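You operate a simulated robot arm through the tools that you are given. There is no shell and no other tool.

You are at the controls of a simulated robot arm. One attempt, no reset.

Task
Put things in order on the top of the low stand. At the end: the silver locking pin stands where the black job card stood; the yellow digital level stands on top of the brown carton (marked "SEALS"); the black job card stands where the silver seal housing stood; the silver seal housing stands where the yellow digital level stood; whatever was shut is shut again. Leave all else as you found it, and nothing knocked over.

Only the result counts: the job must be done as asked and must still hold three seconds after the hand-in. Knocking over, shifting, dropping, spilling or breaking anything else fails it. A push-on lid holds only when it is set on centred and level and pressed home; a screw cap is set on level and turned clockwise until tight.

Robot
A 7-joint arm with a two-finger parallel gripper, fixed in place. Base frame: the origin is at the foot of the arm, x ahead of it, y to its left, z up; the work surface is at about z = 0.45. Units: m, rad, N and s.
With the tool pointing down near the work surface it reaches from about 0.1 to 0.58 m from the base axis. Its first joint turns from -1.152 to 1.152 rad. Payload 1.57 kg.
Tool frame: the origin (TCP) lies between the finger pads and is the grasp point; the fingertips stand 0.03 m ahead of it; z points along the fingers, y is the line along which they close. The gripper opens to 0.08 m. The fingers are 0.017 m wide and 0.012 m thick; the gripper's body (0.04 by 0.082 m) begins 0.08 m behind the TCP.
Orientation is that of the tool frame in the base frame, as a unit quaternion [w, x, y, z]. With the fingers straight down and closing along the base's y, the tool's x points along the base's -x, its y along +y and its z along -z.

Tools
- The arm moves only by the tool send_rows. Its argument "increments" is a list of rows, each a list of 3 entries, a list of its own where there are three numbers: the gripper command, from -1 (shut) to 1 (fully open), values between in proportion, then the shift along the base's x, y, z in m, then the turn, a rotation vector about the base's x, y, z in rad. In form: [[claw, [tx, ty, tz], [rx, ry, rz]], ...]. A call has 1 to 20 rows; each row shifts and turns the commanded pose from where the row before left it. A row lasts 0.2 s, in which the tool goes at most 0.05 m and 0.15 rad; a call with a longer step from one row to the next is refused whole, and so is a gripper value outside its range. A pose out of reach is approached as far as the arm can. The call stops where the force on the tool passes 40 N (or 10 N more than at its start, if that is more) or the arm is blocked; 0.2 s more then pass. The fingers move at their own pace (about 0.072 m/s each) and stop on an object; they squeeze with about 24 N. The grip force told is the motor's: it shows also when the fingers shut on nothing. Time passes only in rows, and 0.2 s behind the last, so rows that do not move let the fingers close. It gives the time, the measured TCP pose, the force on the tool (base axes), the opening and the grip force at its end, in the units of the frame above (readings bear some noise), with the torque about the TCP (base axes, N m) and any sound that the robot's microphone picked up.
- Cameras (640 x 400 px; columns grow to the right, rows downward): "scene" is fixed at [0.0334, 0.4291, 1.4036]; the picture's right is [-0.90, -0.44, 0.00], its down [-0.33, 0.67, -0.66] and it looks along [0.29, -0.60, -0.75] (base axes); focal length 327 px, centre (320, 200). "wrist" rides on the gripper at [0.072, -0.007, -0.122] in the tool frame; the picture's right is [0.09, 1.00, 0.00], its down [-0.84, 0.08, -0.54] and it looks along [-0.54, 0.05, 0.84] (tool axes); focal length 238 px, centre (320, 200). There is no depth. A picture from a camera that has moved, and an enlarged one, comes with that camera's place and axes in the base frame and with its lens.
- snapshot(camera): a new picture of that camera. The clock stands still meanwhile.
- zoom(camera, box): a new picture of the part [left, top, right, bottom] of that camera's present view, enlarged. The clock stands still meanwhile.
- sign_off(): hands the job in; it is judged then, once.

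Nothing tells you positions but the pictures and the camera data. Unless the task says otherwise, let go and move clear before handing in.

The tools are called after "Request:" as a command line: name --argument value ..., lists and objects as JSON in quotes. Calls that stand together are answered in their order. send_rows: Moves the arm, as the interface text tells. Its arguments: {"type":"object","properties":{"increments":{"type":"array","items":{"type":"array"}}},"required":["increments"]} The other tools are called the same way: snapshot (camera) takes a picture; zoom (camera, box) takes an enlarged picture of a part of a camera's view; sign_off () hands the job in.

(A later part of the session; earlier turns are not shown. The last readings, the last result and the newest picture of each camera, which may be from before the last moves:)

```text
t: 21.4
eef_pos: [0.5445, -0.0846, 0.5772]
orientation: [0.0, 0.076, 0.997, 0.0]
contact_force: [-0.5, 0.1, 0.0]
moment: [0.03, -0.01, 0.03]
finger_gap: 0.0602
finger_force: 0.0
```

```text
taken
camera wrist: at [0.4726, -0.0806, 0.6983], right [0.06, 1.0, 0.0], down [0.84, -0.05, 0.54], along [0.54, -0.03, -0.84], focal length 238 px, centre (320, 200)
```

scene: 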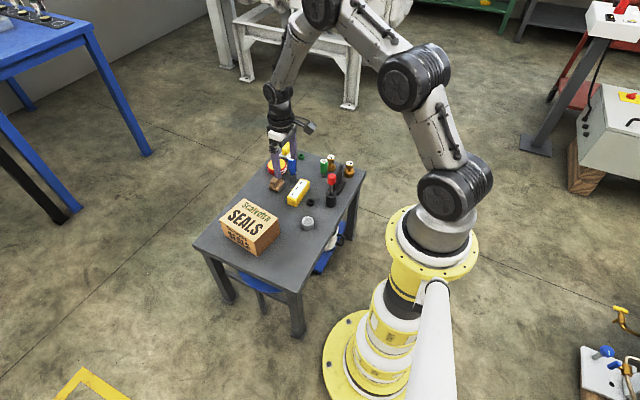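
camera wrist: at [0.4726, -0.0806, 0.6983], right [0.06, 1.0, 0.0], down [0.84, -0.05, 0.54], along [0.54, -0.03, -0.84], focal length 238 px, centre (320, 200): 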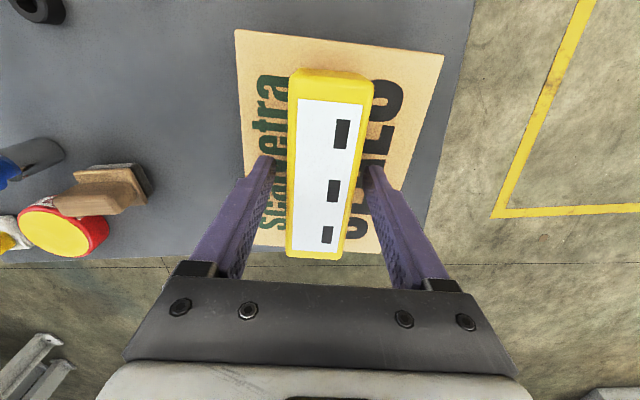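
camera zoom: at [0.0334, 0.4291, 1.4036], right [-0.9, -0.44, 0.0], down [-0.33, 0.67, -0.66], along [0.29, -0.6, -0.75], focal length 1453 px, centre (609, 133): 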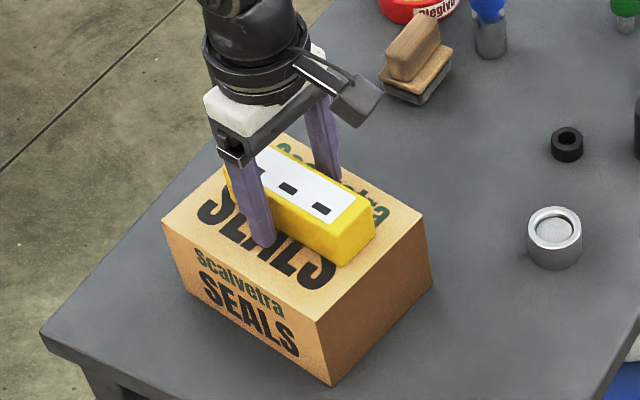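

The level sits flat on the carton. I'll withdraw upward and go above the silver housing.

Request:
send_rows --increments '[[0.5, [0, 0, 0.03], [0, 0, 0]], [0.5, [0, 0, 0.04], [0, 0, 0]], [0.5, [0, 0, 0.03], [0, 0, 0]], [0.5, [-0.03, -0.024, 0], [0, 0, 0.076]], [0.5, [-0.03, -0.024, 0], [0, 0, 0.076]], [0.5, [-0.032, -0.024, 0], [0, 0, 0]], [0.5, [-0.032, -0.024, -0.02], [0, 0, 0]], [0.5, [-0.0305, -0.0212, -0.03], [0, 0, 0]], [0.5, [0, 0, -0.02], [0, 0, 0]], [0.5, [0, 0, 0], [0, 0, 0]]]'

Request:
snapshot --camera "wrist"

Request:
zoom --camera "wrist" --box '[280, 90, 360, 180]'

```text
t: 23.6
eef_pos: [0.3887, -0.1995, 0.6068]
orientation: [0.0, 0.0, 1.0, 0.0]
contact_force: [0.4, 1.1, -0.3]
moment: [0.0, 0.01, -0.01]
finger_gap: 0.06
finger_force: 0.0
```

```text
taken
camera wrist: at [0.3166, -0.2076, 0.7286], right [-0.09, 1.0, 0.0], down [0.84, 0.08, 0.54], along [0.54, 0.05, -0.84], focal length 238 px, centre (320, 200)
```

wrist: 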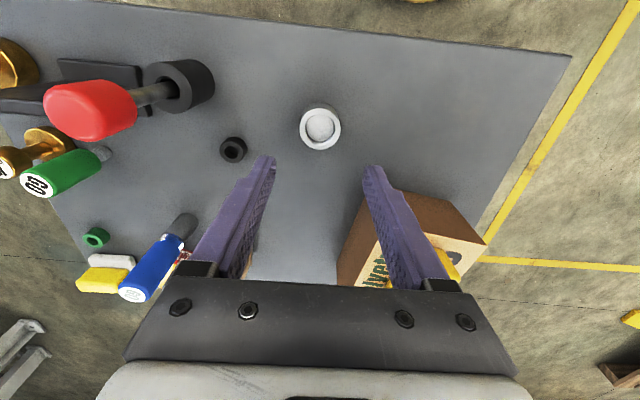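

```text
4.44 times, centred on (320, 135) of wrist
camera zoom: at [0.3166, -0.2076, 0.7286], right [-0.09, 1.0, 0.0], down [0.84, 0.08, 0.54], along [0.54, 0.05, -0.84], focal length 1059 px, centre (320, 489)
```

zoom: 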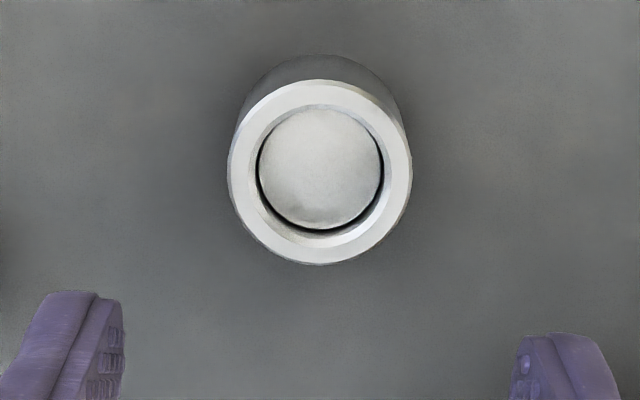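

The housing is centred at about (0.389, −0.201), right below the tool. I'll descend around it with the fingers 60 mm apart.

Request:
send_rows --increments '[[0.5, [0, -0.0015, -0.03], [0, 0, 0]], [0.5, [0, 0, -0.03], [0, 0, 0]], [0.5, [0, 0, -0.03], [0, 0, 0]], [0.5, [0, 0, -0.015], [0, 0, 0]], [0.5, [0, 0, -0.013], [0, 0, 0]], [0.5, [0, 0, 0], [0, 0, 0]]]'

Request:
snapshot --camera "wrist"

```text
t: 25.0
eef_pos: [0.3893, -0.2007, 0.49]
orientation: [0.0, 0.0, 1.0, 0.0]
contact_force: [-0.3, -0.2, 0.8]
moment: [-0.02, 0.0, 0.0]
finger_gap: 0.0598
finger_force: 0.0
```

```text
taken
camera wrist: at [0.3174, -0.2085, 0.611], right [-0.09, 1.0, 0.0], down [0.84, 0.08, 0.54], along [0.54, 0.05, -0.84], focal length 238 px, centre (320, 200)
```

wrist: 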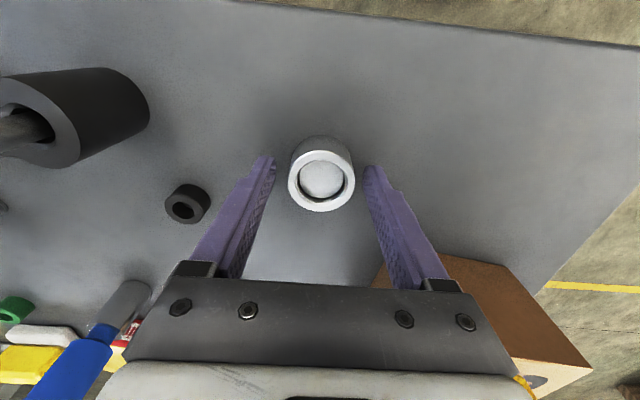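

The housing is between the fingers. I'll close on it and lift slowly a few centimetres to see whether the plug comes along or stays behind.

Request:
send_rows --increments '[[-1, [0, 0, 0], [0, 0, 0]], [-1, [0, 0, 0], [0, 0, 0]], [-1, [0, 0, 0], [0, 0, 0]]]'

Request:
send_rows --increments '[[-1, [0, 0, 0.005], [0, 0, 0]], [-1, [0, 0, 0.01], [0, 0, 0]], [-1, [0, 0, 0.015], [0, 0, 0]], [-1, [0, 0, 0.02], [0, 0, 0]], [-1, [0, 0, 0.02], [0, 0, 0]], [-1, [0, 0, 0], [0, 0, 0]]]'

Request:
snapshot --camera "wrist"

Request:
zoom --camera "scene" --box '[270, 170, 350, 240]'

```text
t: 25.8
eef_pos: [0.3893, -0.2002, 0.4901]
orientation: [0.0, 0.0, 1.0, -0.001]
contact_force: [0.4, 0.4, 0.2]
moment: [-0.04, -0.02, 0.02]
finger_gap: 0.0447
finger_force: 24.0
```

```text
t: 27.2
eef_pos: [0.3886, -0.2014, 0.5574]
orientation: [-0.002, 0.0, 1.0, 0.0]
contact_force: [0.3, -0.2, -2.1]
moment: [-0.03, -0.02, -0.02]
finger_gap: 0.0449
finger_force: 24.1
```

```text
taken
camera wrist: at [0.3171, -0.2094, 0.6801], right [-0.09, 1.0, 0.0], down [0.84, 0.08, 0.54], along [0.54, 0.05, -0.84], focal length 238 px, centre (320, 200)
```

wrist: 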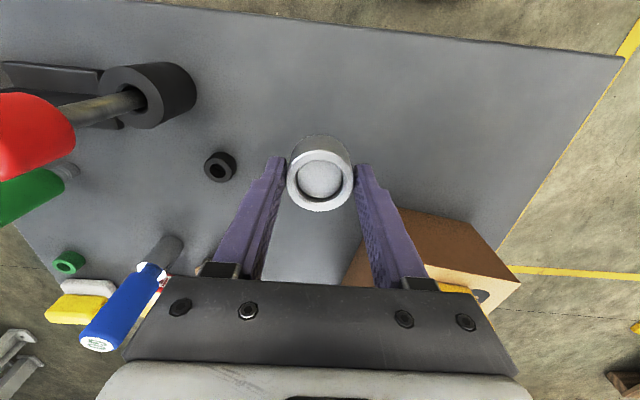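

```text
5.71 times, centred on (310, 205) of scene
camera zoom: at [0.0334, 0.4291, 1.4036], right [-0.9, -0.44, 0.0], down [-0.33, 0.67, -0.66], along [0.29, -0.6, -0.75], focal length 1868 px, centre (377, 171)
```

zoom: 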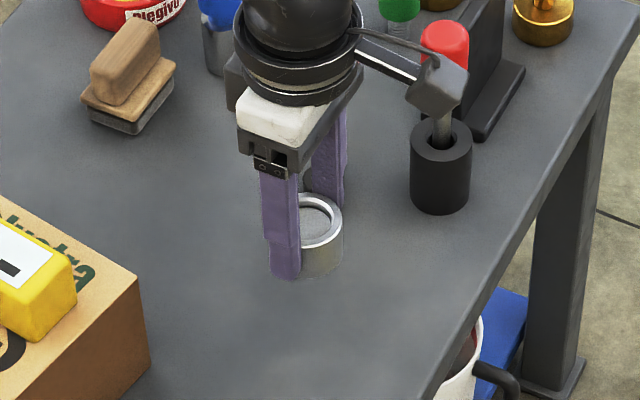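

The plug came up with the housing (total about 0.22 kg). I'll check whether the plug is loose: take a baseline close-up, then tilt the housing gently at a safe height and compare the gap.

Request:
zoom --camera "wrist" --box '[280, 125, 360, 220]'

Request:
send_rows --increments '[[-1, [0, 0, 0.02], [0, 0, 0]], [-1, [0, 0, 0.02], [0, 0, 0]], [-1, [0, 0, 0], [0.12, 0, 0]], [-1, [0, 0, 0], [0.12, 0, 0]], [-1, [0, 0, 0], [0.12, 0, 0]], [-1, [0, 0, 0], [0.12, 0, 0]], [-1, [0, 0, 0], [0.12, 0, 0]], [-1, [0, 0, 0], [0.1, 0, 0]], [-1, [0, 0, 0], [0, 0, 0]], [-1, [0, 0, 0], [0, 0, 0]]]'

Request:
snapshot --camera "wrist"

Request:
zoom --camera "wrist" --box '[280, 125, 360, 220]'

```text
4.21 times, centred on (320, 172) of wrist
camera zoom: at [0.3171, -0.2094, 0.6801], right [-0.09, 1.0, 0.0], down [0.84, 0.08, 0.54], along [0.54, 0.05, -0.84], focal length 1004 px, centre (320, 316)
```

zoom: 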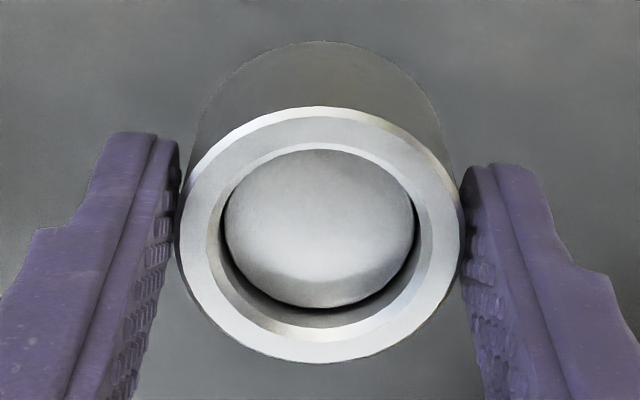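

```text
t: 29.4
eef_pos: [0.3902, -0.2032, 0.5983]
orientation: [0.0, 0.001, 0.939, 0.343]
contact_force: [-0.2, 0.9, -1.4]
moment: [0.02, -0.01, -0.01]
finger_gap: 0.0452
finger_force: 23.9
```

```text
taken
camera wrist: at [0.3181, -0.2872, 0.687], right [-0.09, 0.76, 0.64], down [0.84, -0.29, 0.46], along [0.54, 0.58, -0.61], focal length 238 px, centre (320, 200)
```

wrist: 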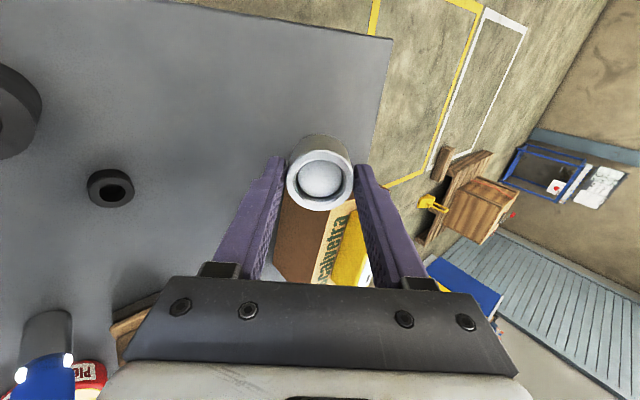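

```text
4.21 times, centred on (320, 172) of wrist
camera zoom: at [0.3181, -0.2872, 0.687], right [-0.09, 0.76, 0.64], down [0.84, -0.29, 0.46], along [0.54, 0.58, -0.61], focal length 1004 px, centre (320, 316)
```

zoom: 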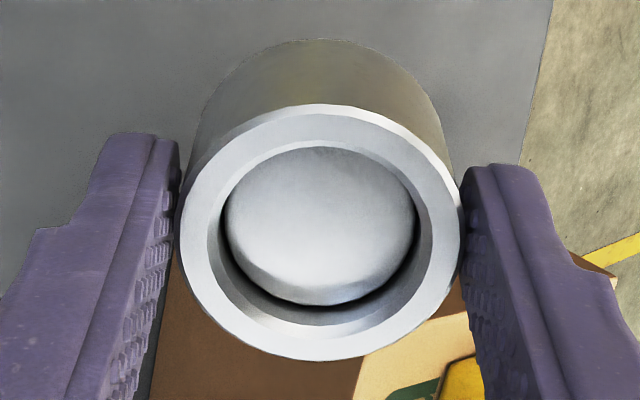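

The plug did not shift at a 40° tilt, so it's fixed in the housing and not a loose pin. I'll level the housing again and carry it toward where the level stood (0.491, −0.319).

Request:
send_rows --increments '[[-1, [0, 0, 0], [-0.12, 0, 0]], [-1, [0, 0, 0], [-0.12, 0, 0]], [-1, [0, 0, 0], [-0.12, 0, 0]], [-1, [0, 0, 0], [-0.12, 0, 0]], [-1, [0, 0, 0], [-0.12, 0, 0]], [-1, [0, 0, 0], [-0.1, 0, 0]], [-1, [0, 0, 0], [0, 0, 0]], [-1, [0.025, -0.03, 0.01], [0, 0, 0]], [-1, [0.026, -0.03, 0], [0, 0, 0]], [-1, [0.026, -0.03, 0], [0, 0, 0]], [-1, [0.025, -0.028, 0], [0, 0, 0]], [-1, [0, 0, 0], [0, 0, 0]]]'

Request:
snapshot --camera "wrist"

Request:
zoom --camera "scene" --box '[240, 120, 360, 230]'

```text
t: 32.0
eef_pos: [0.4926, -0.3208, 0.6099]
orientation: [0.0, 0.001, 1.0, 0.0]
contact_force: [-0.3, 1.0, -1.4]
moment: [-0.03, 0.0, -0.01]
finger_gap: 0.0451
finger_force: 24.2
```

```text
taken
camera wrist: at [0.42, -0.3285, 0.7303], right [-0.09, 1.0, 0.0], down [0.84, 0.08, 0.54], along [0.54, 0.05, -0.84], focal length 238 px, centre (320, 200)
```

wrist: 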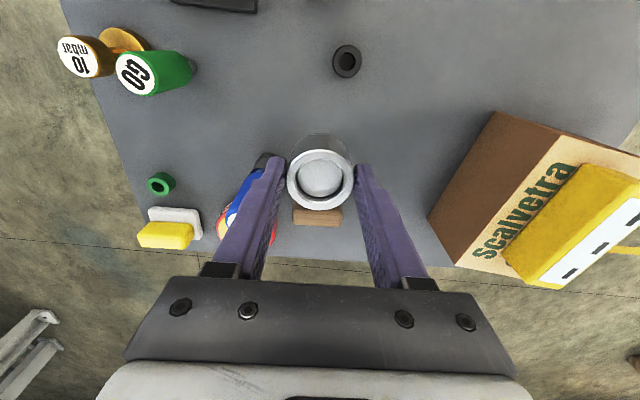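

```text
3.64 times, centred on (300, 175) of scene
camera zoom: at [0.0334, 0.4291, 1.4036], right [-0.9, -0.44, 0.0], down [-0.33, 0.67, -0.66], along [0.29, -0.6, -0.75], focal length 1188 px, centre (393, 291)
```

zoom: 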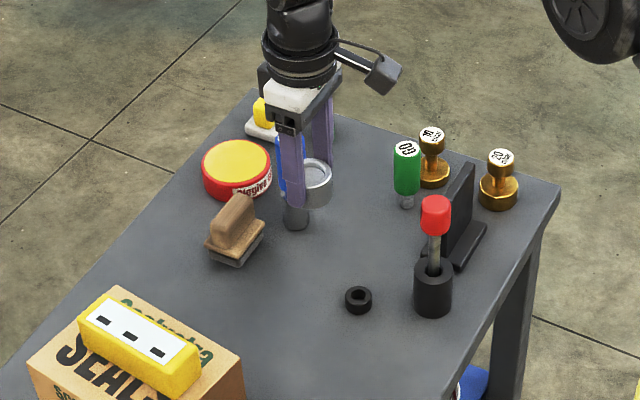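

The housing is over the level's old place with clearance all round. I'll lower it, slowing for the last bit.

Request:
send_rows --increments '[[-1, [-0.001, 0.001, -0.03], [0, 0, 0]], [-1, [0, 0, -0.03], [0, 0, 0]], [-1, [0, 0, -0.03], [0, 0, 0]], [-1, [0, 0, -0.02], [0, 0, 0]], [-1, [0, 0, -0.006], [0, 0, 0]], [-1, [0, 0, 0], [0, 0, 0]]]'

```text
t: 33.4
eef_pos: [0.491, -0.3189, 0.4934]
orientation: [0.0, 0.0, 1.0, -0.001]
contact_force: [0.2, -0.4, -1.1]
moment: [0.0, 0.01, -0.04]
finger_gap: 0.0449
finger_force: 24.2
```

Request:
send_rows --increments '[[-1, [0, 0, -0.002], [0, 0, 0]], [-1, [0, 0, -0.001], [0, 0, 0]], [-1, [0, 0, 0], [0, 0, 0]]]'

```text
t: 34.2
eef_pos: [0.4909, -0.3183, 0.4907]
orientation: [0.001, 0.001, 1.0, 0.0]
contact_force: [-1.7, 0.3, 5.5]
moment: [0.06, -0.02, 0.07]
finger_gap: 0.0449
finger_force: 23.7
```

The housing rests on the table. I'll release it and lift away, then check it.

Request:
send_rows --increments '[[0.2, [0, 0, 0], [0, 0, 0]], [0.4, [0, 0, 0], [0, 0, 0]], [0.5, [0, 0, 0], [0, 0, 0]], [0.5, [0, 0, 0], [0, 0, 0]], [0.5, [0, 0, 0.02], [0, 0, 0]], [0.5, [0, 0, 0.03], [0, 0, 0]], [0.5, [0, 0, 0.04], [0, 0, 0]], [0.5, [0, 0, 0.04], [0, 0, 0]], [0.5, [0, 0, 0.03], [0, 0, 0]], [0.5, [0, 0, 0], [0, 0, 0]]]'

Request:
snapshot --camera "wrist"

Request:
zoom --camera "scene" --box '[255, 130, 365, 220]'

```text
t: 36.4
eef_pos: [0.4896, -0.3206, 0.6501]
orientation: [0.0, -0.001, 1.0, 0.0]
contact_force: [0.0, 0.0, -0.4]
moment: [0.0, -0.01, 0.01]
finger_gap: 0.0602
finger_force: 0.0
```

```text
taken
camera wrist: at [0.4175, -0.3266, 0.7715], right [-0.09, 1.0, 0.0], down [0.84, 0.08, 0.54], along [0.54, 0.05, -0.84], focal length 238 px, centre (320, 200)
```

wrist: 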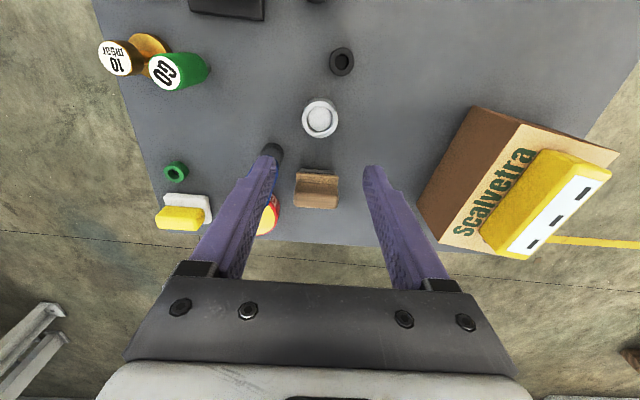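

```text
4.44 times, centred on (310, 175) of scene
camera zoom: at [0.0334, 0.4291, 1.4036], right [-0.9, -0.44, 0.0], down [-0.33, 0.67, -0.66], along [0.29, -0.6, -0.75], focal length 1453 px, centre (364, 311)
```

zoom: 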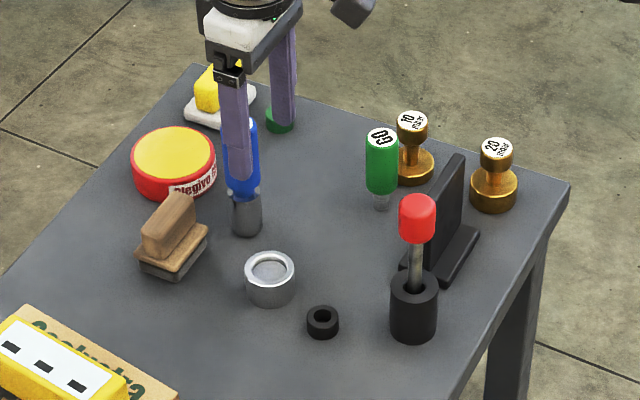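

The housing stands in the level's old place. Now I'll examine the red-knobbed rod and the card from a lower angle on the robot's side to work out what the pin is.

Request:
send_rows --increments '[[1, [-0.03, 0, 0.03], [0, 0, 0]], [1, [-0.04, 0, 0.01], [0, 0, 0]], [1, [-0.04, -0.005, 0], [0, 0, 0]], [1, [-0.04, -0.005, 0], [0, 0, 0]], [1, [-0.04, -0.005, 0], [0, -0.1, 0]], [1, [-0.03, 0, -0.01], [0, -0.1, 0]], [1, [-0.02, 0, -0.02], [0, -0.1, 0]], [1, [0, 0, -0.03], [0, -0.1, 0]], [1, [0, 0, -0.02], [0, 0, 0]], [1, [0, 0, 0], [0, 0, 0]]]'

Request:
snapshot --camera "wrist"

```text
t: 38.6
eef_pos: [0.2499, -0.333, 0.612]
orientation: [0.198, 0.0, 0.98, 0.0]
contact_force: [0.1, -0.6, 0.7]
moment: [-0.01, 0.0, 0.0]
finger_gap: 0.08
finger_force: 0.0
```

```text
taken
camera wrist: at [0.1375, -0.3408, 0.6943], right [-0.08, 1.0, -0.04], down [0.56, 0.08, 0.82], along [0.82, 0.05, -0.56], focal length 238 px, centre (320, 200)
```

wrist: 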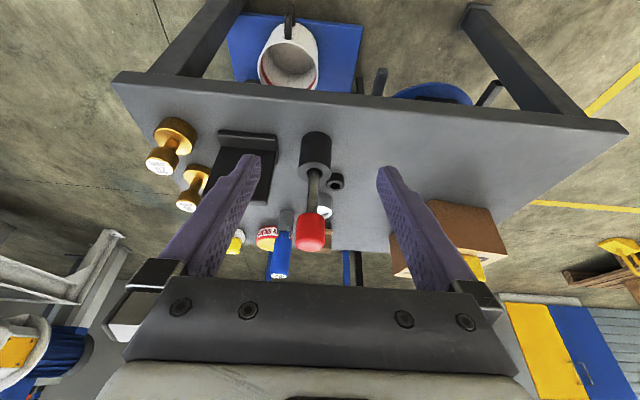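

Request:
zoom --camera "wrist" --box '[260, 110, 380, 270]'

Request:
zoom --camera "wrist" --box '[200, 0, 400, 110]'

Request:
zoom --camera "wrist" --box '[130, 100, 290, 220]'

Request:
zoom --camera "wrist" --box '[380, 70, 480, 120]'

```text
2.50 times, centred on (320, 190) of wrist
camera zoom: at [0.1375, -0.3408, 0.6943], right [-0.08, 1.0, -0.04], down [0.56, 0.08, 0.82], along [0.82, 0.05, -0.56], focal length 596 px, centre (320, 225)
```

zoom: 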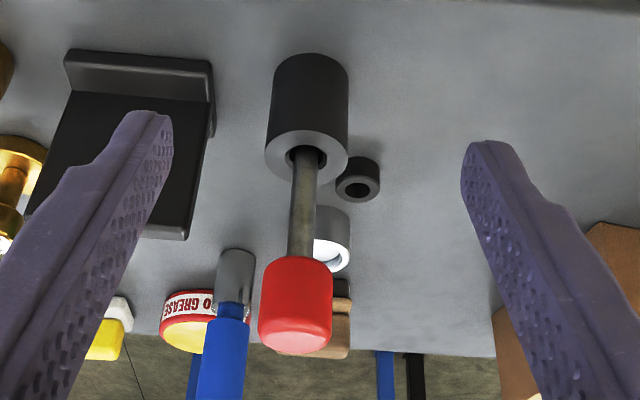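

```text
3.20 times, centred on (300, 55) of wrist
camera zoom: at [0.1375, -0.3408, 0.6943], right [-0.08, 1.0, -0.04], down [0.56, 0.08, 0.82], along [0.82, 0.05, -0.56], focal length 763 px, centre (384, 664)
```

zoom: 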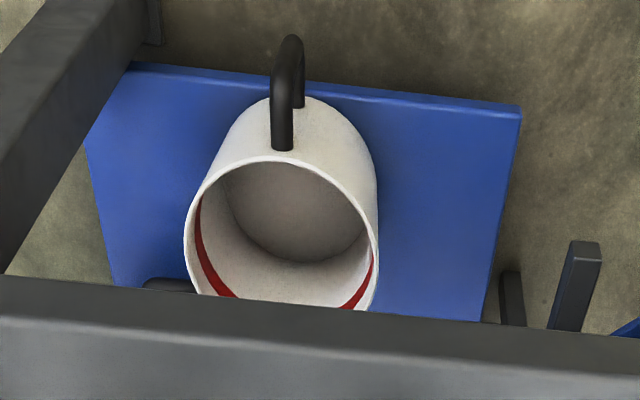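

```text
3.33 times, centred on (210, 160) of wrist
camera zoom: at [0.1375, -0.3408, 0.6943], right [-0.08, 1.0, -0.04], down [0.56, 0.08, 0.82], along [0.82, 0.05, -0.56], focal length 794 px, centre (687, 333)
```

zoom: 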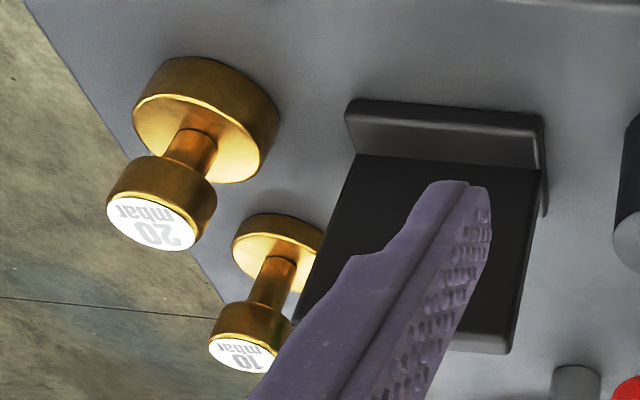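

```text
6.40 times, centred on (430, 95) of wrist
camera zoom: at [0.1375, -0.3408, 0.6943], right [-0.08, 1.0, -0.04], down [0.56, 0.08, 0.82], along [0.82, 0.05, -0.56], focal length 1525 px, centre (-384, 872)
```

zoom: 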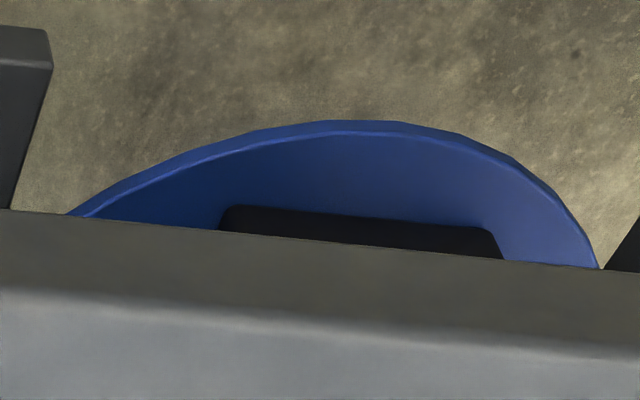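

A plain cup with a distinct rounded plug inside, plus a red-handled rod in a black holder, suggests the rod may be a pick-up tool (or the pin itself). The rod's knob tops out at about z = 0.602, centred near (0.361, −0.333). I'll straighten up above it and draw it out carefully to see its lower end.

Request:
send_rows --increments '[[1, [0, 0, 0.03], [0, 0.1, 0]], [1, [0, 0, 0.03], [0, 0.1, 0]], [1, [0.01, 0, 0.01], [0, 0.1, 0]], [1, [0.03, 0, 0], [0, 0.1, 0]], [1, [0.04, 0, 0], [0, 0, 0]], [1, [0.031, 0, 0], [0, 0, 0]], [1, [0, 0, 0], [0, 0, 0]]]'

Request:
snapshot --camera "wrist"

Request:
zoom --camera "wrist" --box '[200, 60, 380, 220]'

```text
t: 40.2
eef_pos: [0.362, -0.335, 0.6804]
orientation: [0.0, 0.001, 1.0, 0.0]
contact_force: [-0.9, -0.3, -0.7]
moment: [0.02, 0.0, 0.01]
finger_gap: 0.0801
finger_force: 0.1
```

```text
taken
camera wrist: at [0.2898, -0.3421, 0.8015], right [-0.09, 1.0, 0.0], down [0.84, 0.08, 0.54], along [0.54, 0.05, -0.84], focal length 238 px, centre (320, 200)
```

wrist: 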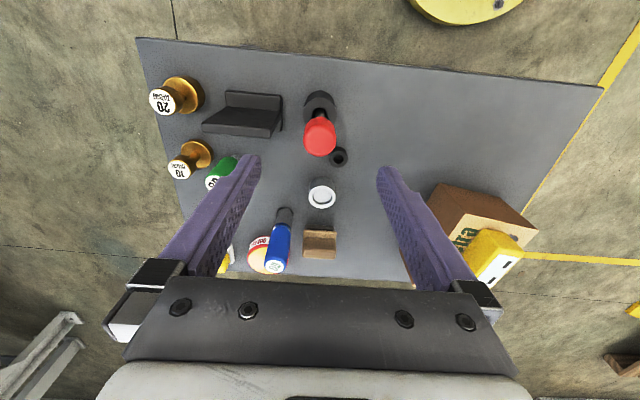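

```text
2.50 times, centred on (290, 140) of wrist
camera zoom: at [0.2898, -0.3421, 0.8015], right [-0.09, 1.0, 0.0], down [0.84, 0.08, 0.54], along [0.54, 0.05, -0.84], focal length 596 px, centre (395, 350)
```

zoom: 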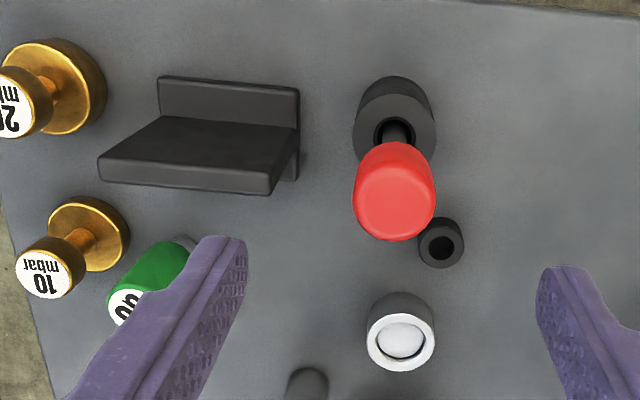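

The knob is directly below the tool. I'll lower the fingers around the knob and grip it.

Request:
send_rows --increments '[[0.5, [-0.001, 0.001, -0.02], [0, 0, 0]], [0.5, [0, 0, -0.025], [0, 0, 0]], [0.5, [0, 0, -0.02], [0, 0, 0]], [0.5, [0, 0, -0.012], [0, 0, 0]], [0.5, [0, 0, 0], [0, 0, 0]]]'

Request:
snapshot --camera "wrist"

Request:
zoom --camera "scene" --box '[290, 140, 370, 220]'

```text
t: 41.4
eef_pos: [0.3604, -0.3326, 0.6038]
orientation: [0.0, 0.0, 1.0, 0.001]
contact_force: [0.0, -1.0, 0.3]
moment: [0.01, -0.01, 0.02]
finger_gap: 0.06
finger_force: 0.1
```

```text
taken
camera wrist: at [0.2889, -0.3402, 0.7244], right [-0.09, 1.0, 0.0], down [0.84, 0.08, 0.54], along [0.54, 0.05, -0.84], focal length 238 px, centre (320, 200)
```

wrist: 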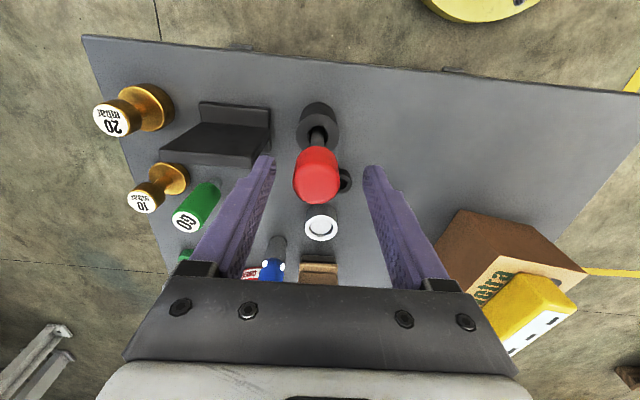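

```text
5.00 times, centred on (330, 180) of scene
camera zoom: at [0.0334, 0.4291, 1.4036], right [-0.9, -0.44, 0.0], down [-0.33, 0.67, -0.66], along [0.29, -0.6, -0.75], focal length 1634 px, centre (270, 300)
```

zoom: 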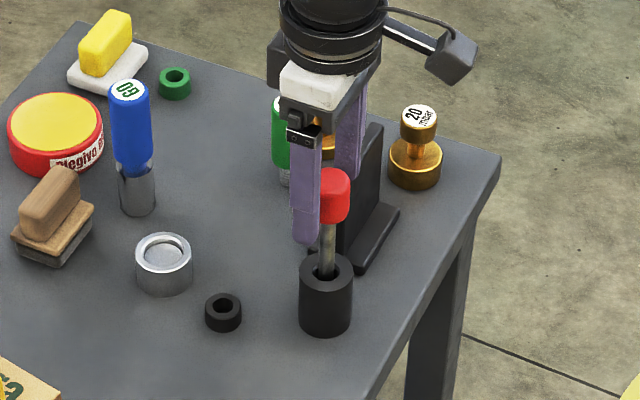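

Request:
send_rows --increments '[[-1, [0, 0, 0], [0, 0, 0]], [-1, [0, 0, 0], [0, 0, 0]], [-1, [0, 0, 0], [0, 0, 0]]]'

Request:
snapshot --camera "wrist"

```text
t: 42.2
eef_pos: [0.3596, -0.3316, 0.6031]
orientation: [0.0, 0.0, 1.0, 0.0]
contact_force: [0.5, -0.7, -0.8]
moment: [-0.01, -0.01, 0.03]
finger_gap: 0.0288
finger_force: 24.1
```

```text
taken
camera wrist: at [0.2887, -0.3401, 0.7245], right [-0.09, 1.0, 0.0], down [0.84, 0.08, 0.54], along [0.54, 0.05, -0.84], focal length 238 px, centre (320, 200)
```

wrist: 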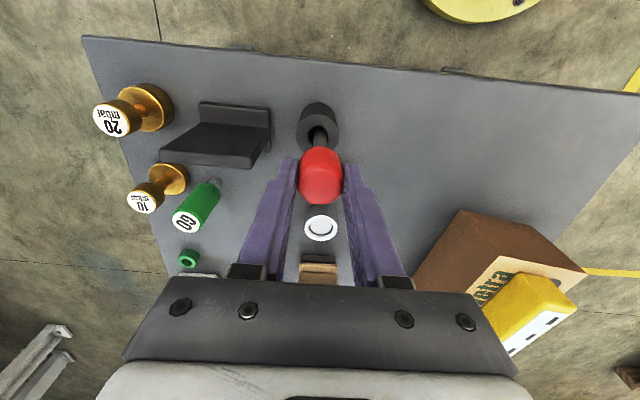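

The knob is gripped (about 29 mm). I'll draw the rod straight up slowly and watch the force.

Request:
send_rows --increments '[[-1, [0, 0, 0.005], [0, 0, 0]], [-1, [0, 0, 0.01], [0, 0, 0]], [-1, [0, 0, 0.01], [0, 0, 0]], [-1, [0, 0, 0], [0, 0, 0]]]'

Request:
zoom --camera "scene" --box '[290, 130, 370, 220]'

```text
t: 43.2
eef_pos: [0.3607, -0.333, 0.6278]
orientation: [0.001, 0.001, 1.0, 0.0]
contact_force: [0.1, 0.5, 0.1]
moment: [0.0, -0.01, -0.01]
finger_gap: 0.0288
finger_force: 23.9
```

```text
4.44 times, centred on (330, 175) of scene
camera zoom: at [0.0334, 0.4291, 1.4036], right [-0.9, -0.44, 0.0], down [-0.33, 0.67, -0.66], along [0.29, -0.6, -0.75], focal length 1453 px, centre (276, 311)
```

zoom: 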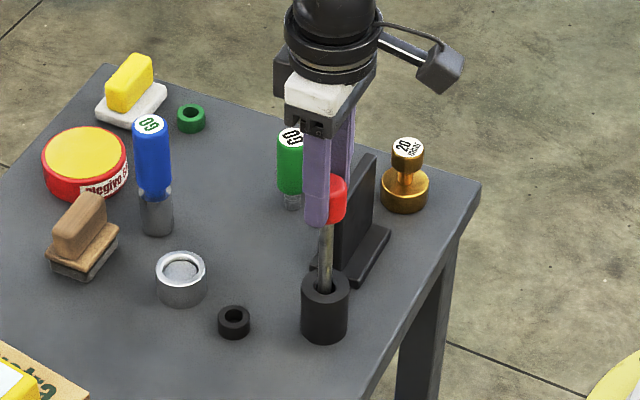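

The rod slides out freely and the black bush stays put. I'll continue lifting until its lower end is clear.

Request:
send_rows --increments '[[-1, [0, 0, 0.02], [0, 0, 0]], [-1, [0, 0, 0.03], [0, 0, 0]], [-1, [0, 0, 0.03], [0, 0, 0]], [-1, [0, 0, 0.03], [0, 0, 0]], [-1, [0, 0, 0.03], [0, 0, 0]], [-1, [0, 0, 0], [0, 0, 0]]]'

Request:
zoom --camera "scene" --box '[280, 100, 380, 220]'

Request:
snapshot --camera "wrist"

```text
t: 44.6
eef_pos: [0.3606, -0.3322, 0.7696]
orientation: [0.0, 0.0, 1.0, 0.0]
contact_force: [-0.7, -0.3, -0.9]
moment: [-0.05, -0.04, 0.0]
finger_gap: 0.0286
finger_force: 23.9
```

```text
3.33 times, centred on (330, 160) of scene
camera zoom: at [0.0334, 0.4291, 1.4036], right [-0.9, -0.44, 0.0], down [-0.33, 0.67, -0.66], along [0.29, -0.6, -0.75], focal length 1089 px, centre (287, 333)
```

zoom: 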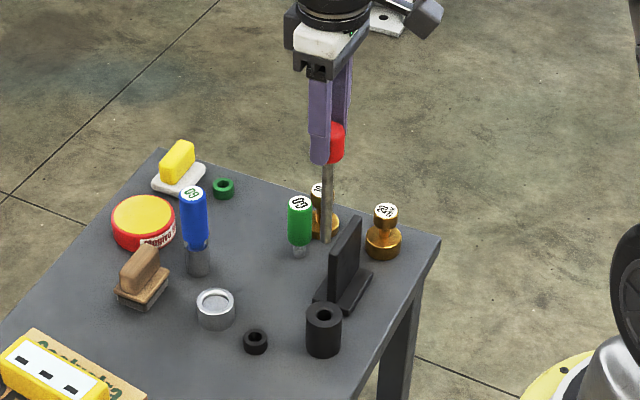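

```text
taken
camera wrist: at [0.2893, -0.3398, 0.8903], right [-0.09, 1.0, 0.0], down [0.84, 0.08, 0.54], along [0.54, 0.05, -0.84], focal length 238 px, centre (320, 200)
```

wrist: 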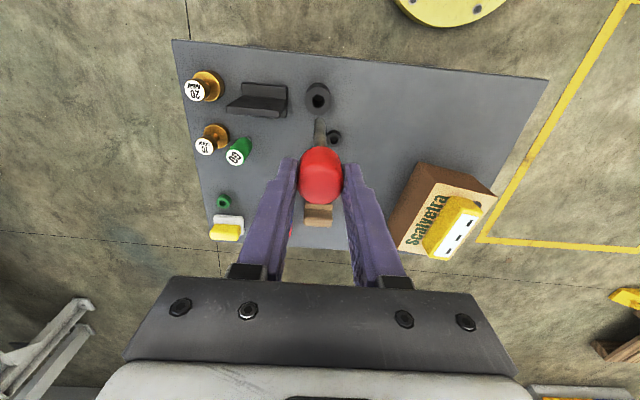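

Request:
zoom --camera "scene" --box '[310, 130, 350, 180]'

Request:
zoom --camera "wrist" --box '[280, 70, 370, 210]'

Request:
zoom --camera "scene" --box '[320, 180, 350, 210]'

```text
8.00 times, centred on (330, 155) of scene
camera zoom: at [0.0334, 0.4291, 1.4036], right [-0.9, -0.44, 0.0], down [-0.33, 0.67, -0.66], along [0.29, -0.6, -0.75], focal length 2615 px, centre (240, 560)
```

zoom: 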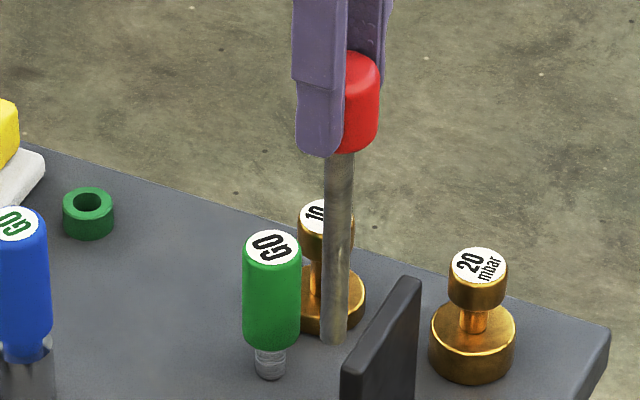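

```text
2.86 times, centred on (325, 140) of wrist
camera zoom: at [0.2893, -0.3398, 0.8903], right [-0.09, 1.0, 0.0], down [0.84, 0.08, 0.54], along [0.54, 0.05, -0.84], focal length 681 px, centre (306, 371)
```

zoom: 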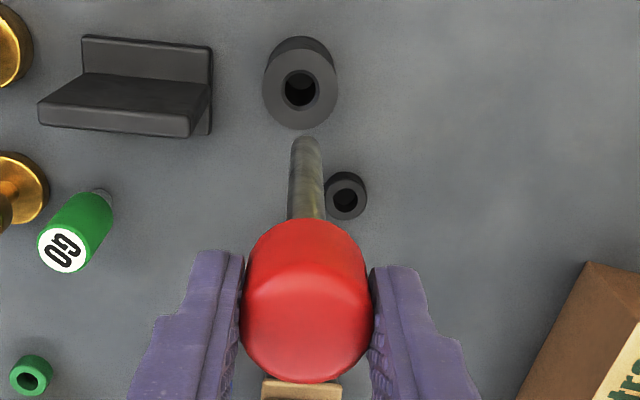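

```text
13.33 times, centred on (335, 195) of scene
camera zoom: at [0.0334, 0.4291, 1.4036], right [-0.9, -0.44, 0.0], down [-0.33, 0.67, -0.66], along [0.29, -0.6, -0.75], focal length 4358 px, centre (120, 267)
```

zoom: 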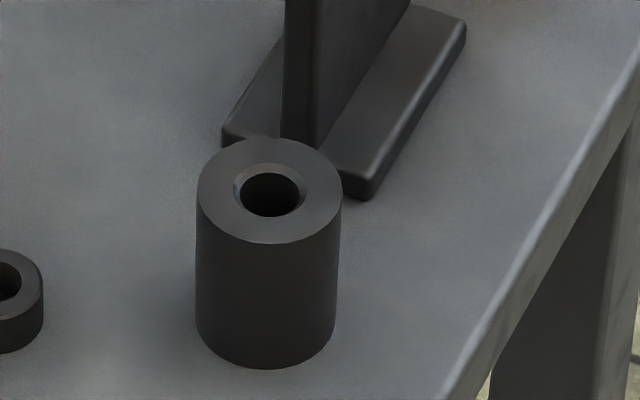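

The rod is a plain steel rod about 13 cm long with a slightly rounded tip — it can't stand alone, so it looks like a pick-up (magnet) tool, and the silver plug sunk in the housing is likely the locking pin. I'll test that by bringing the rod tip over the plug.

Request:
send_rows --increments '[[-1, [0.03, 0.003, 0], [0, 0, 0]], [-1, [0.03, 0.003, 0], [0, 0, 0]], [-1, [0.03, 0.003, 0], [0, 0, 0]], [-1, [0.03, 0.003, 0], [0, 0, 0]], [-1, [0.0134, 0.002, 0], [0, 0, 0]], [-1, [0, 0, -0.03], [0, 0, 0]], [-1, [0, 0, -0.03], [0, 0, 0]], [-1, [0, 0, -0.03], [0, 0, 0]], [-1, [0, 0, -0.01], [0, 0, 0]], [-1, [0, 0, 0], [0, 0, 0]]]'

Request:
zoom --camera "scene" --box '[270, 110, 350, 220]'

Request:
snapshot --camera "wrist"

Request:
zoom --camera "wrist" --box '[280, 70, 370, 210]'

```text
t: 46.8
eef_pos: [0.4938, -0.3203, 0.6674]
orientation: [0.001, 0.0, 1.0, 0.0]
contact_force: [0.5, 0.4, -0.9]
moment: [-0.02, 0.01, 0.03]
finger_gap: 0.0283
finger_force: 24.1
```

```text
3.64 times, centred on (310, 165) of scene
camera zoom: at [0.0334, 0.4291, 1.4036], right [-0.9, -0.44, 0.0], down [-0.33, 0.67, -0.66], along [0.29, -0.6, -0.75], focal length 1188 px, centre (356, 327)
```

zoom: 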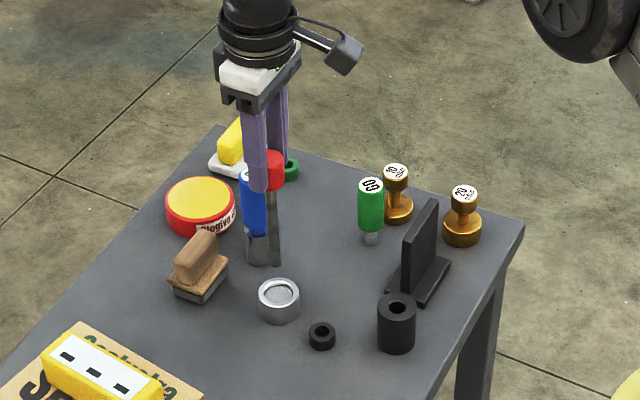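

```text
taken
camera wrist: at [0.4224, -0.3286, 0.79], right [-0.09, 1.0, 0.0], down [0.84, 0.08, 0.54], along [0.54, 0.05, -0.84], focal length 238 px, centre (320, 200)
```

wrist: 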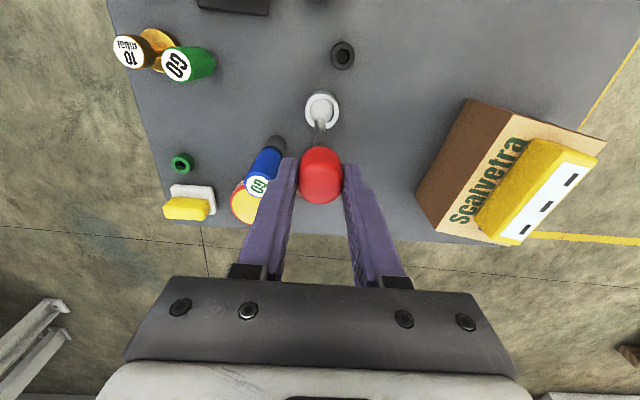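

```text
2.86 times, centred on (325, 140) of wrist
camera zoom: at [0.4224, -0.3286, 0.79], right [-0.09, 1.0, 0.0], down [0.84, 0.08, 0.54], along [0.54, 0.05, -0.84], focal length 681 px, centre (306, 371)
```

zoom: 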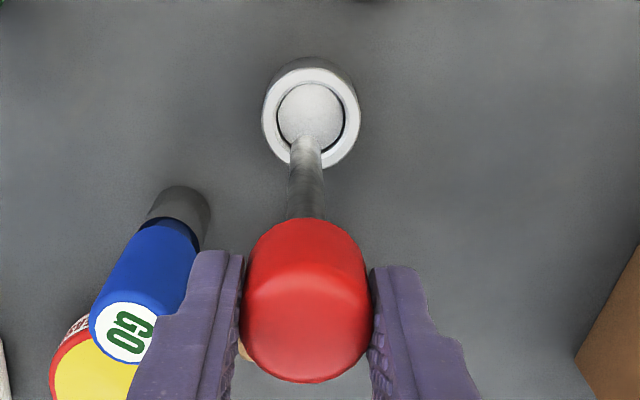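

The rod tip is aligned within about 2 mm of the housing's centre. I'll lower it onto the plug in small steps.

Request:
send_rows --increments '[[-1, [-0.001, 0.002, -0.015], [0, 0, 0]], [-1, [0, 0, -0.012], [0, 0, 0]], [-1, [0, 0, -0.004], [0, 0, 0]], [-1, [0, 0, 0], [0, 0, 0]]]'

Request:
zoom --camera "wrist" --box '[280, 70, 370, 210]'

```text
t: 47.8
eef_pos: [0.4932, -0.319, 0.6367]
orientation: [-0.001, 0.0, 1.0, -0.001]
contact_force: [-0.1, 0.8, -0.4]
moment: [0.0, 0.01, 0.0]
finger_gap: 0.0287
finger_force: 23.6
```

```text
2.86 times, centred on (325, 140) of wrist
camera zoom: at [0.4212, -0.3248, 0.7586], right [-0.09, 1.0, 0.0], down [0.84, 0.08, 0.54], along [0.54, 0.05, -0.84], focal length 681 px, centre (306, 371)
```

zoom: 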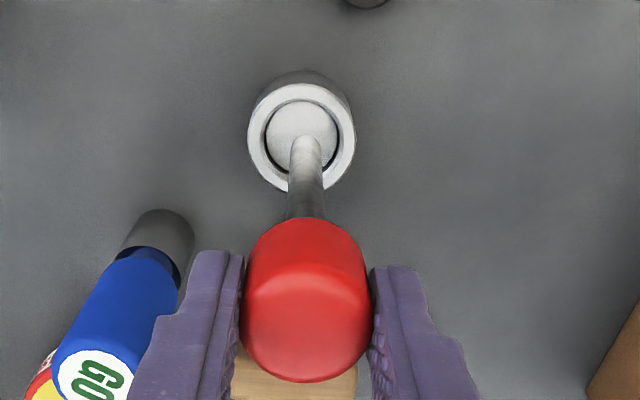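

Request:
send_rows --increments '[[-1, [0, 0, -0.004], [0, 0, 0]], [-1, [0, 0, -0.003], [0, 0, 0]], [-1, [0, 0, 0], [0, 0, 0]]]'

Request:
zoom --camera "wrist" --box '[290, 80, 350, 170]'

Request:
zoom --camera "scene" --box '[280, 160, 320, 210]'

```text
t: 48.6
eef_pos: [0.4934, -0.3167, 0.6315]
orientation: [0.001, 0.0, 1.0, 0.0]
contact_force: [-0.2, -0.2, -0.9]
moment: [0.02, -0.01, -0.06]
finger_gap: 0.0286
finger_force: 24.2
```

```text
4.44 times, centred on (320, 125) of wrist
camera zoom: at [0.4217, -0.3246, 0.7518], right [-0.09, 1.0, 0.0], down [0.84, 0.08, 0.54], along [0.54, 0.05, -0.84], focal length 1059 px, centre (320, 533)
```

zoom: 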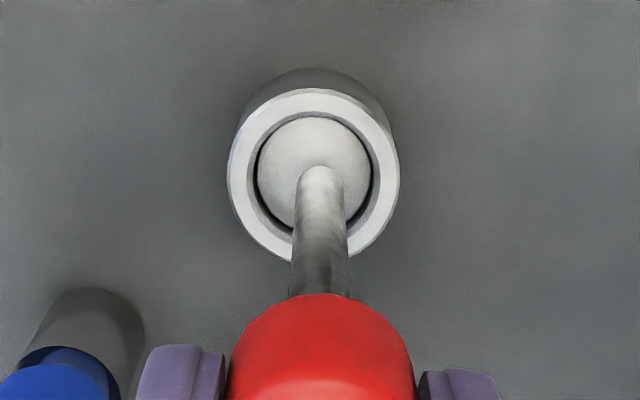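

```text
8.00 times, centred on (300, 185) of scene
camera zoom: at [0.0334, 0.4291, 1.4036], right [-0.9, -0.44, 0.0], down [-0.33, 0.67, -0.66], along [0.29, -0.6, -0.75], focal length 2615 px, centre (480, 320)
```

zoom: 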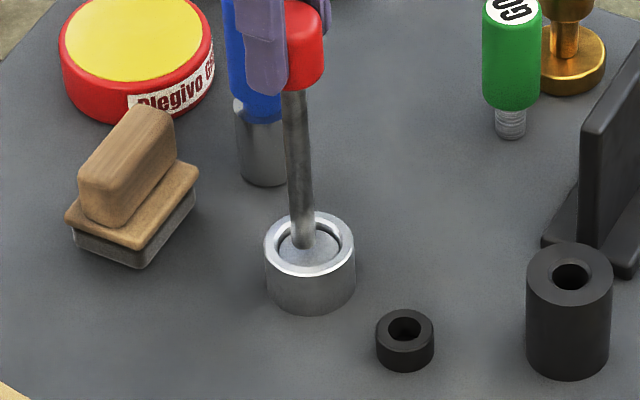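

Request:
send_rows --increments '[[-1, [0, -0.002, -0.002], [0, 0, 0]], [-1, [0, 0, -0.002], [0, 0, 0]], [-1, [0, 0, 0], [0, 0, 0]]]'

Request:
send_rows --increments '[[-1, [0, 0, -0.001], [0, 0, 0]], [-1, [0, 0, -0.001], [0, 0, 0]], [-1, [0, 0, 0], [0, 0, 0]]]'

Request:
zoom --camera "wrist" --box '[290, 80, 350, 170]'

```text
t: 49.4
eef_pos: [0.4926, -0.3201, 0.6258]
orientation: [0.001, 0.0, 1.0, 0.0]
contact_force: [-0.1, -0.8, -1.4]
moment: [0.0, 0.01, 0.0]
finger_gap: 0.0286
finger_force: 24.3
```

```text
t: 50.2
eef_pos: [0.4932, -0.3198, 0.6234]
orientation: [0.0, 0.0, 1.0, 0.0]
contact_force: [-0.7, 0.8, -1.2]
moment: [0.0, 0.01, 0.01]
finger_gap: 0.0288
finger_force: 24.4
```

```text
4.44 times, centred on (320, 125) of wrist
camera zoom: at [0.4213, -0.3267, 0.7454], right [-0.09, 1.0, 0.0], down [0.84, 0.08, 0.54], along [0.54, 0.05, -0.84], focal length 1059 px, centre (320, 533)
```

zoom: 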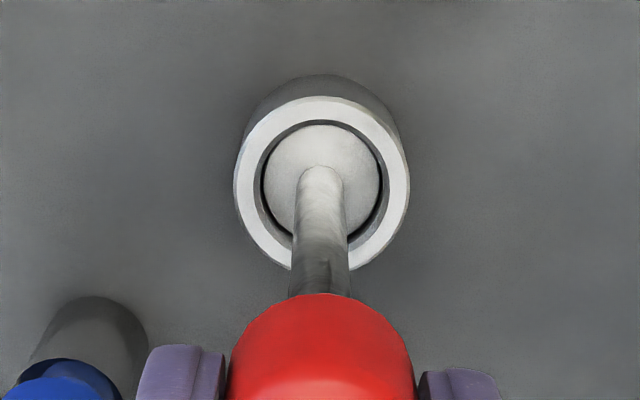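

Request:
send_rows --increments '[[-1, [0, 0, -0.002], [0, 0, 0]], [-1, [0, 0, 0], [0, 0, 0]]]'

Request:
send_rows --increments '[[-1, [0, 0, -0.002], [0, 0, 0]], [-1, [0, 0, 0], [0, 0, 0]]]'

Request:
send_rows --increments '[[-1, [0, 0, -0.002], [0, 0, 0]], [-1, [0, 0, 0], [0, 0, 0]]]'

Request:
zoom --camera "wrist" --box '[290, 80, 350, 170]'

```text
t: 50.8
eef_pos: [0.4928, -0.3188, 0.6237]
orientation: [0.0, 0.0, 1.0, -0.001]
contact_force: [-2.9, 2.5, 11.4]
moment: [0.38, 0.51, -0.01]
finger_gap: 0.0285
finger_force: 24.0
```

```text
t: 51.4
eef_pos: [0.4947, -0.3189, 0.6208]
orientation: [0.002, 0.0, 1.0, -0.001]
contact_force: [1.1, 1.5, 9.7]
moment: [0.18, -0.03, 0.02]
finger_gap: 0.0286
finger_force: 24.2
```

```text
t: 52.0
eef_pos: [0.4931, -0.3198, 0.6178]
orientation: [0.001, 0.0, 1.0, -0.001]
contact_force: [1.2, 2.0, 8.7]
moment: [0.21, -0.33, -0.01]
finger_gap: 0.0288
finger_force: 24.2
```

```text
4.44 times, centred on (320, 125) of wrist
camera zoom: at [0.4214, -0.3269, 0.7398], right [-0.09, 1.0, 0.0], down [0.84, 0.08, 0.54], along [0.54, 0.05, -0.84], focal length 1059 px, centre (320, 533)
```

zoom: 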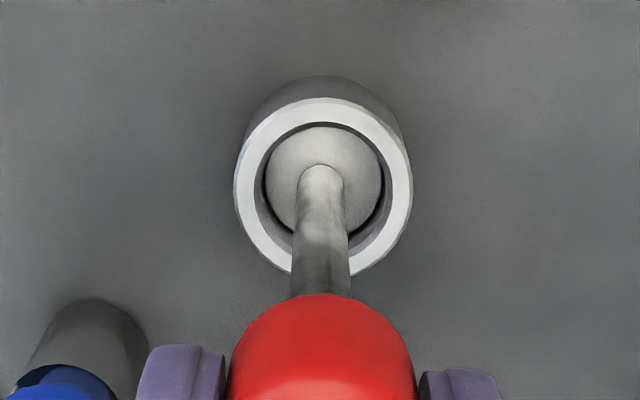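

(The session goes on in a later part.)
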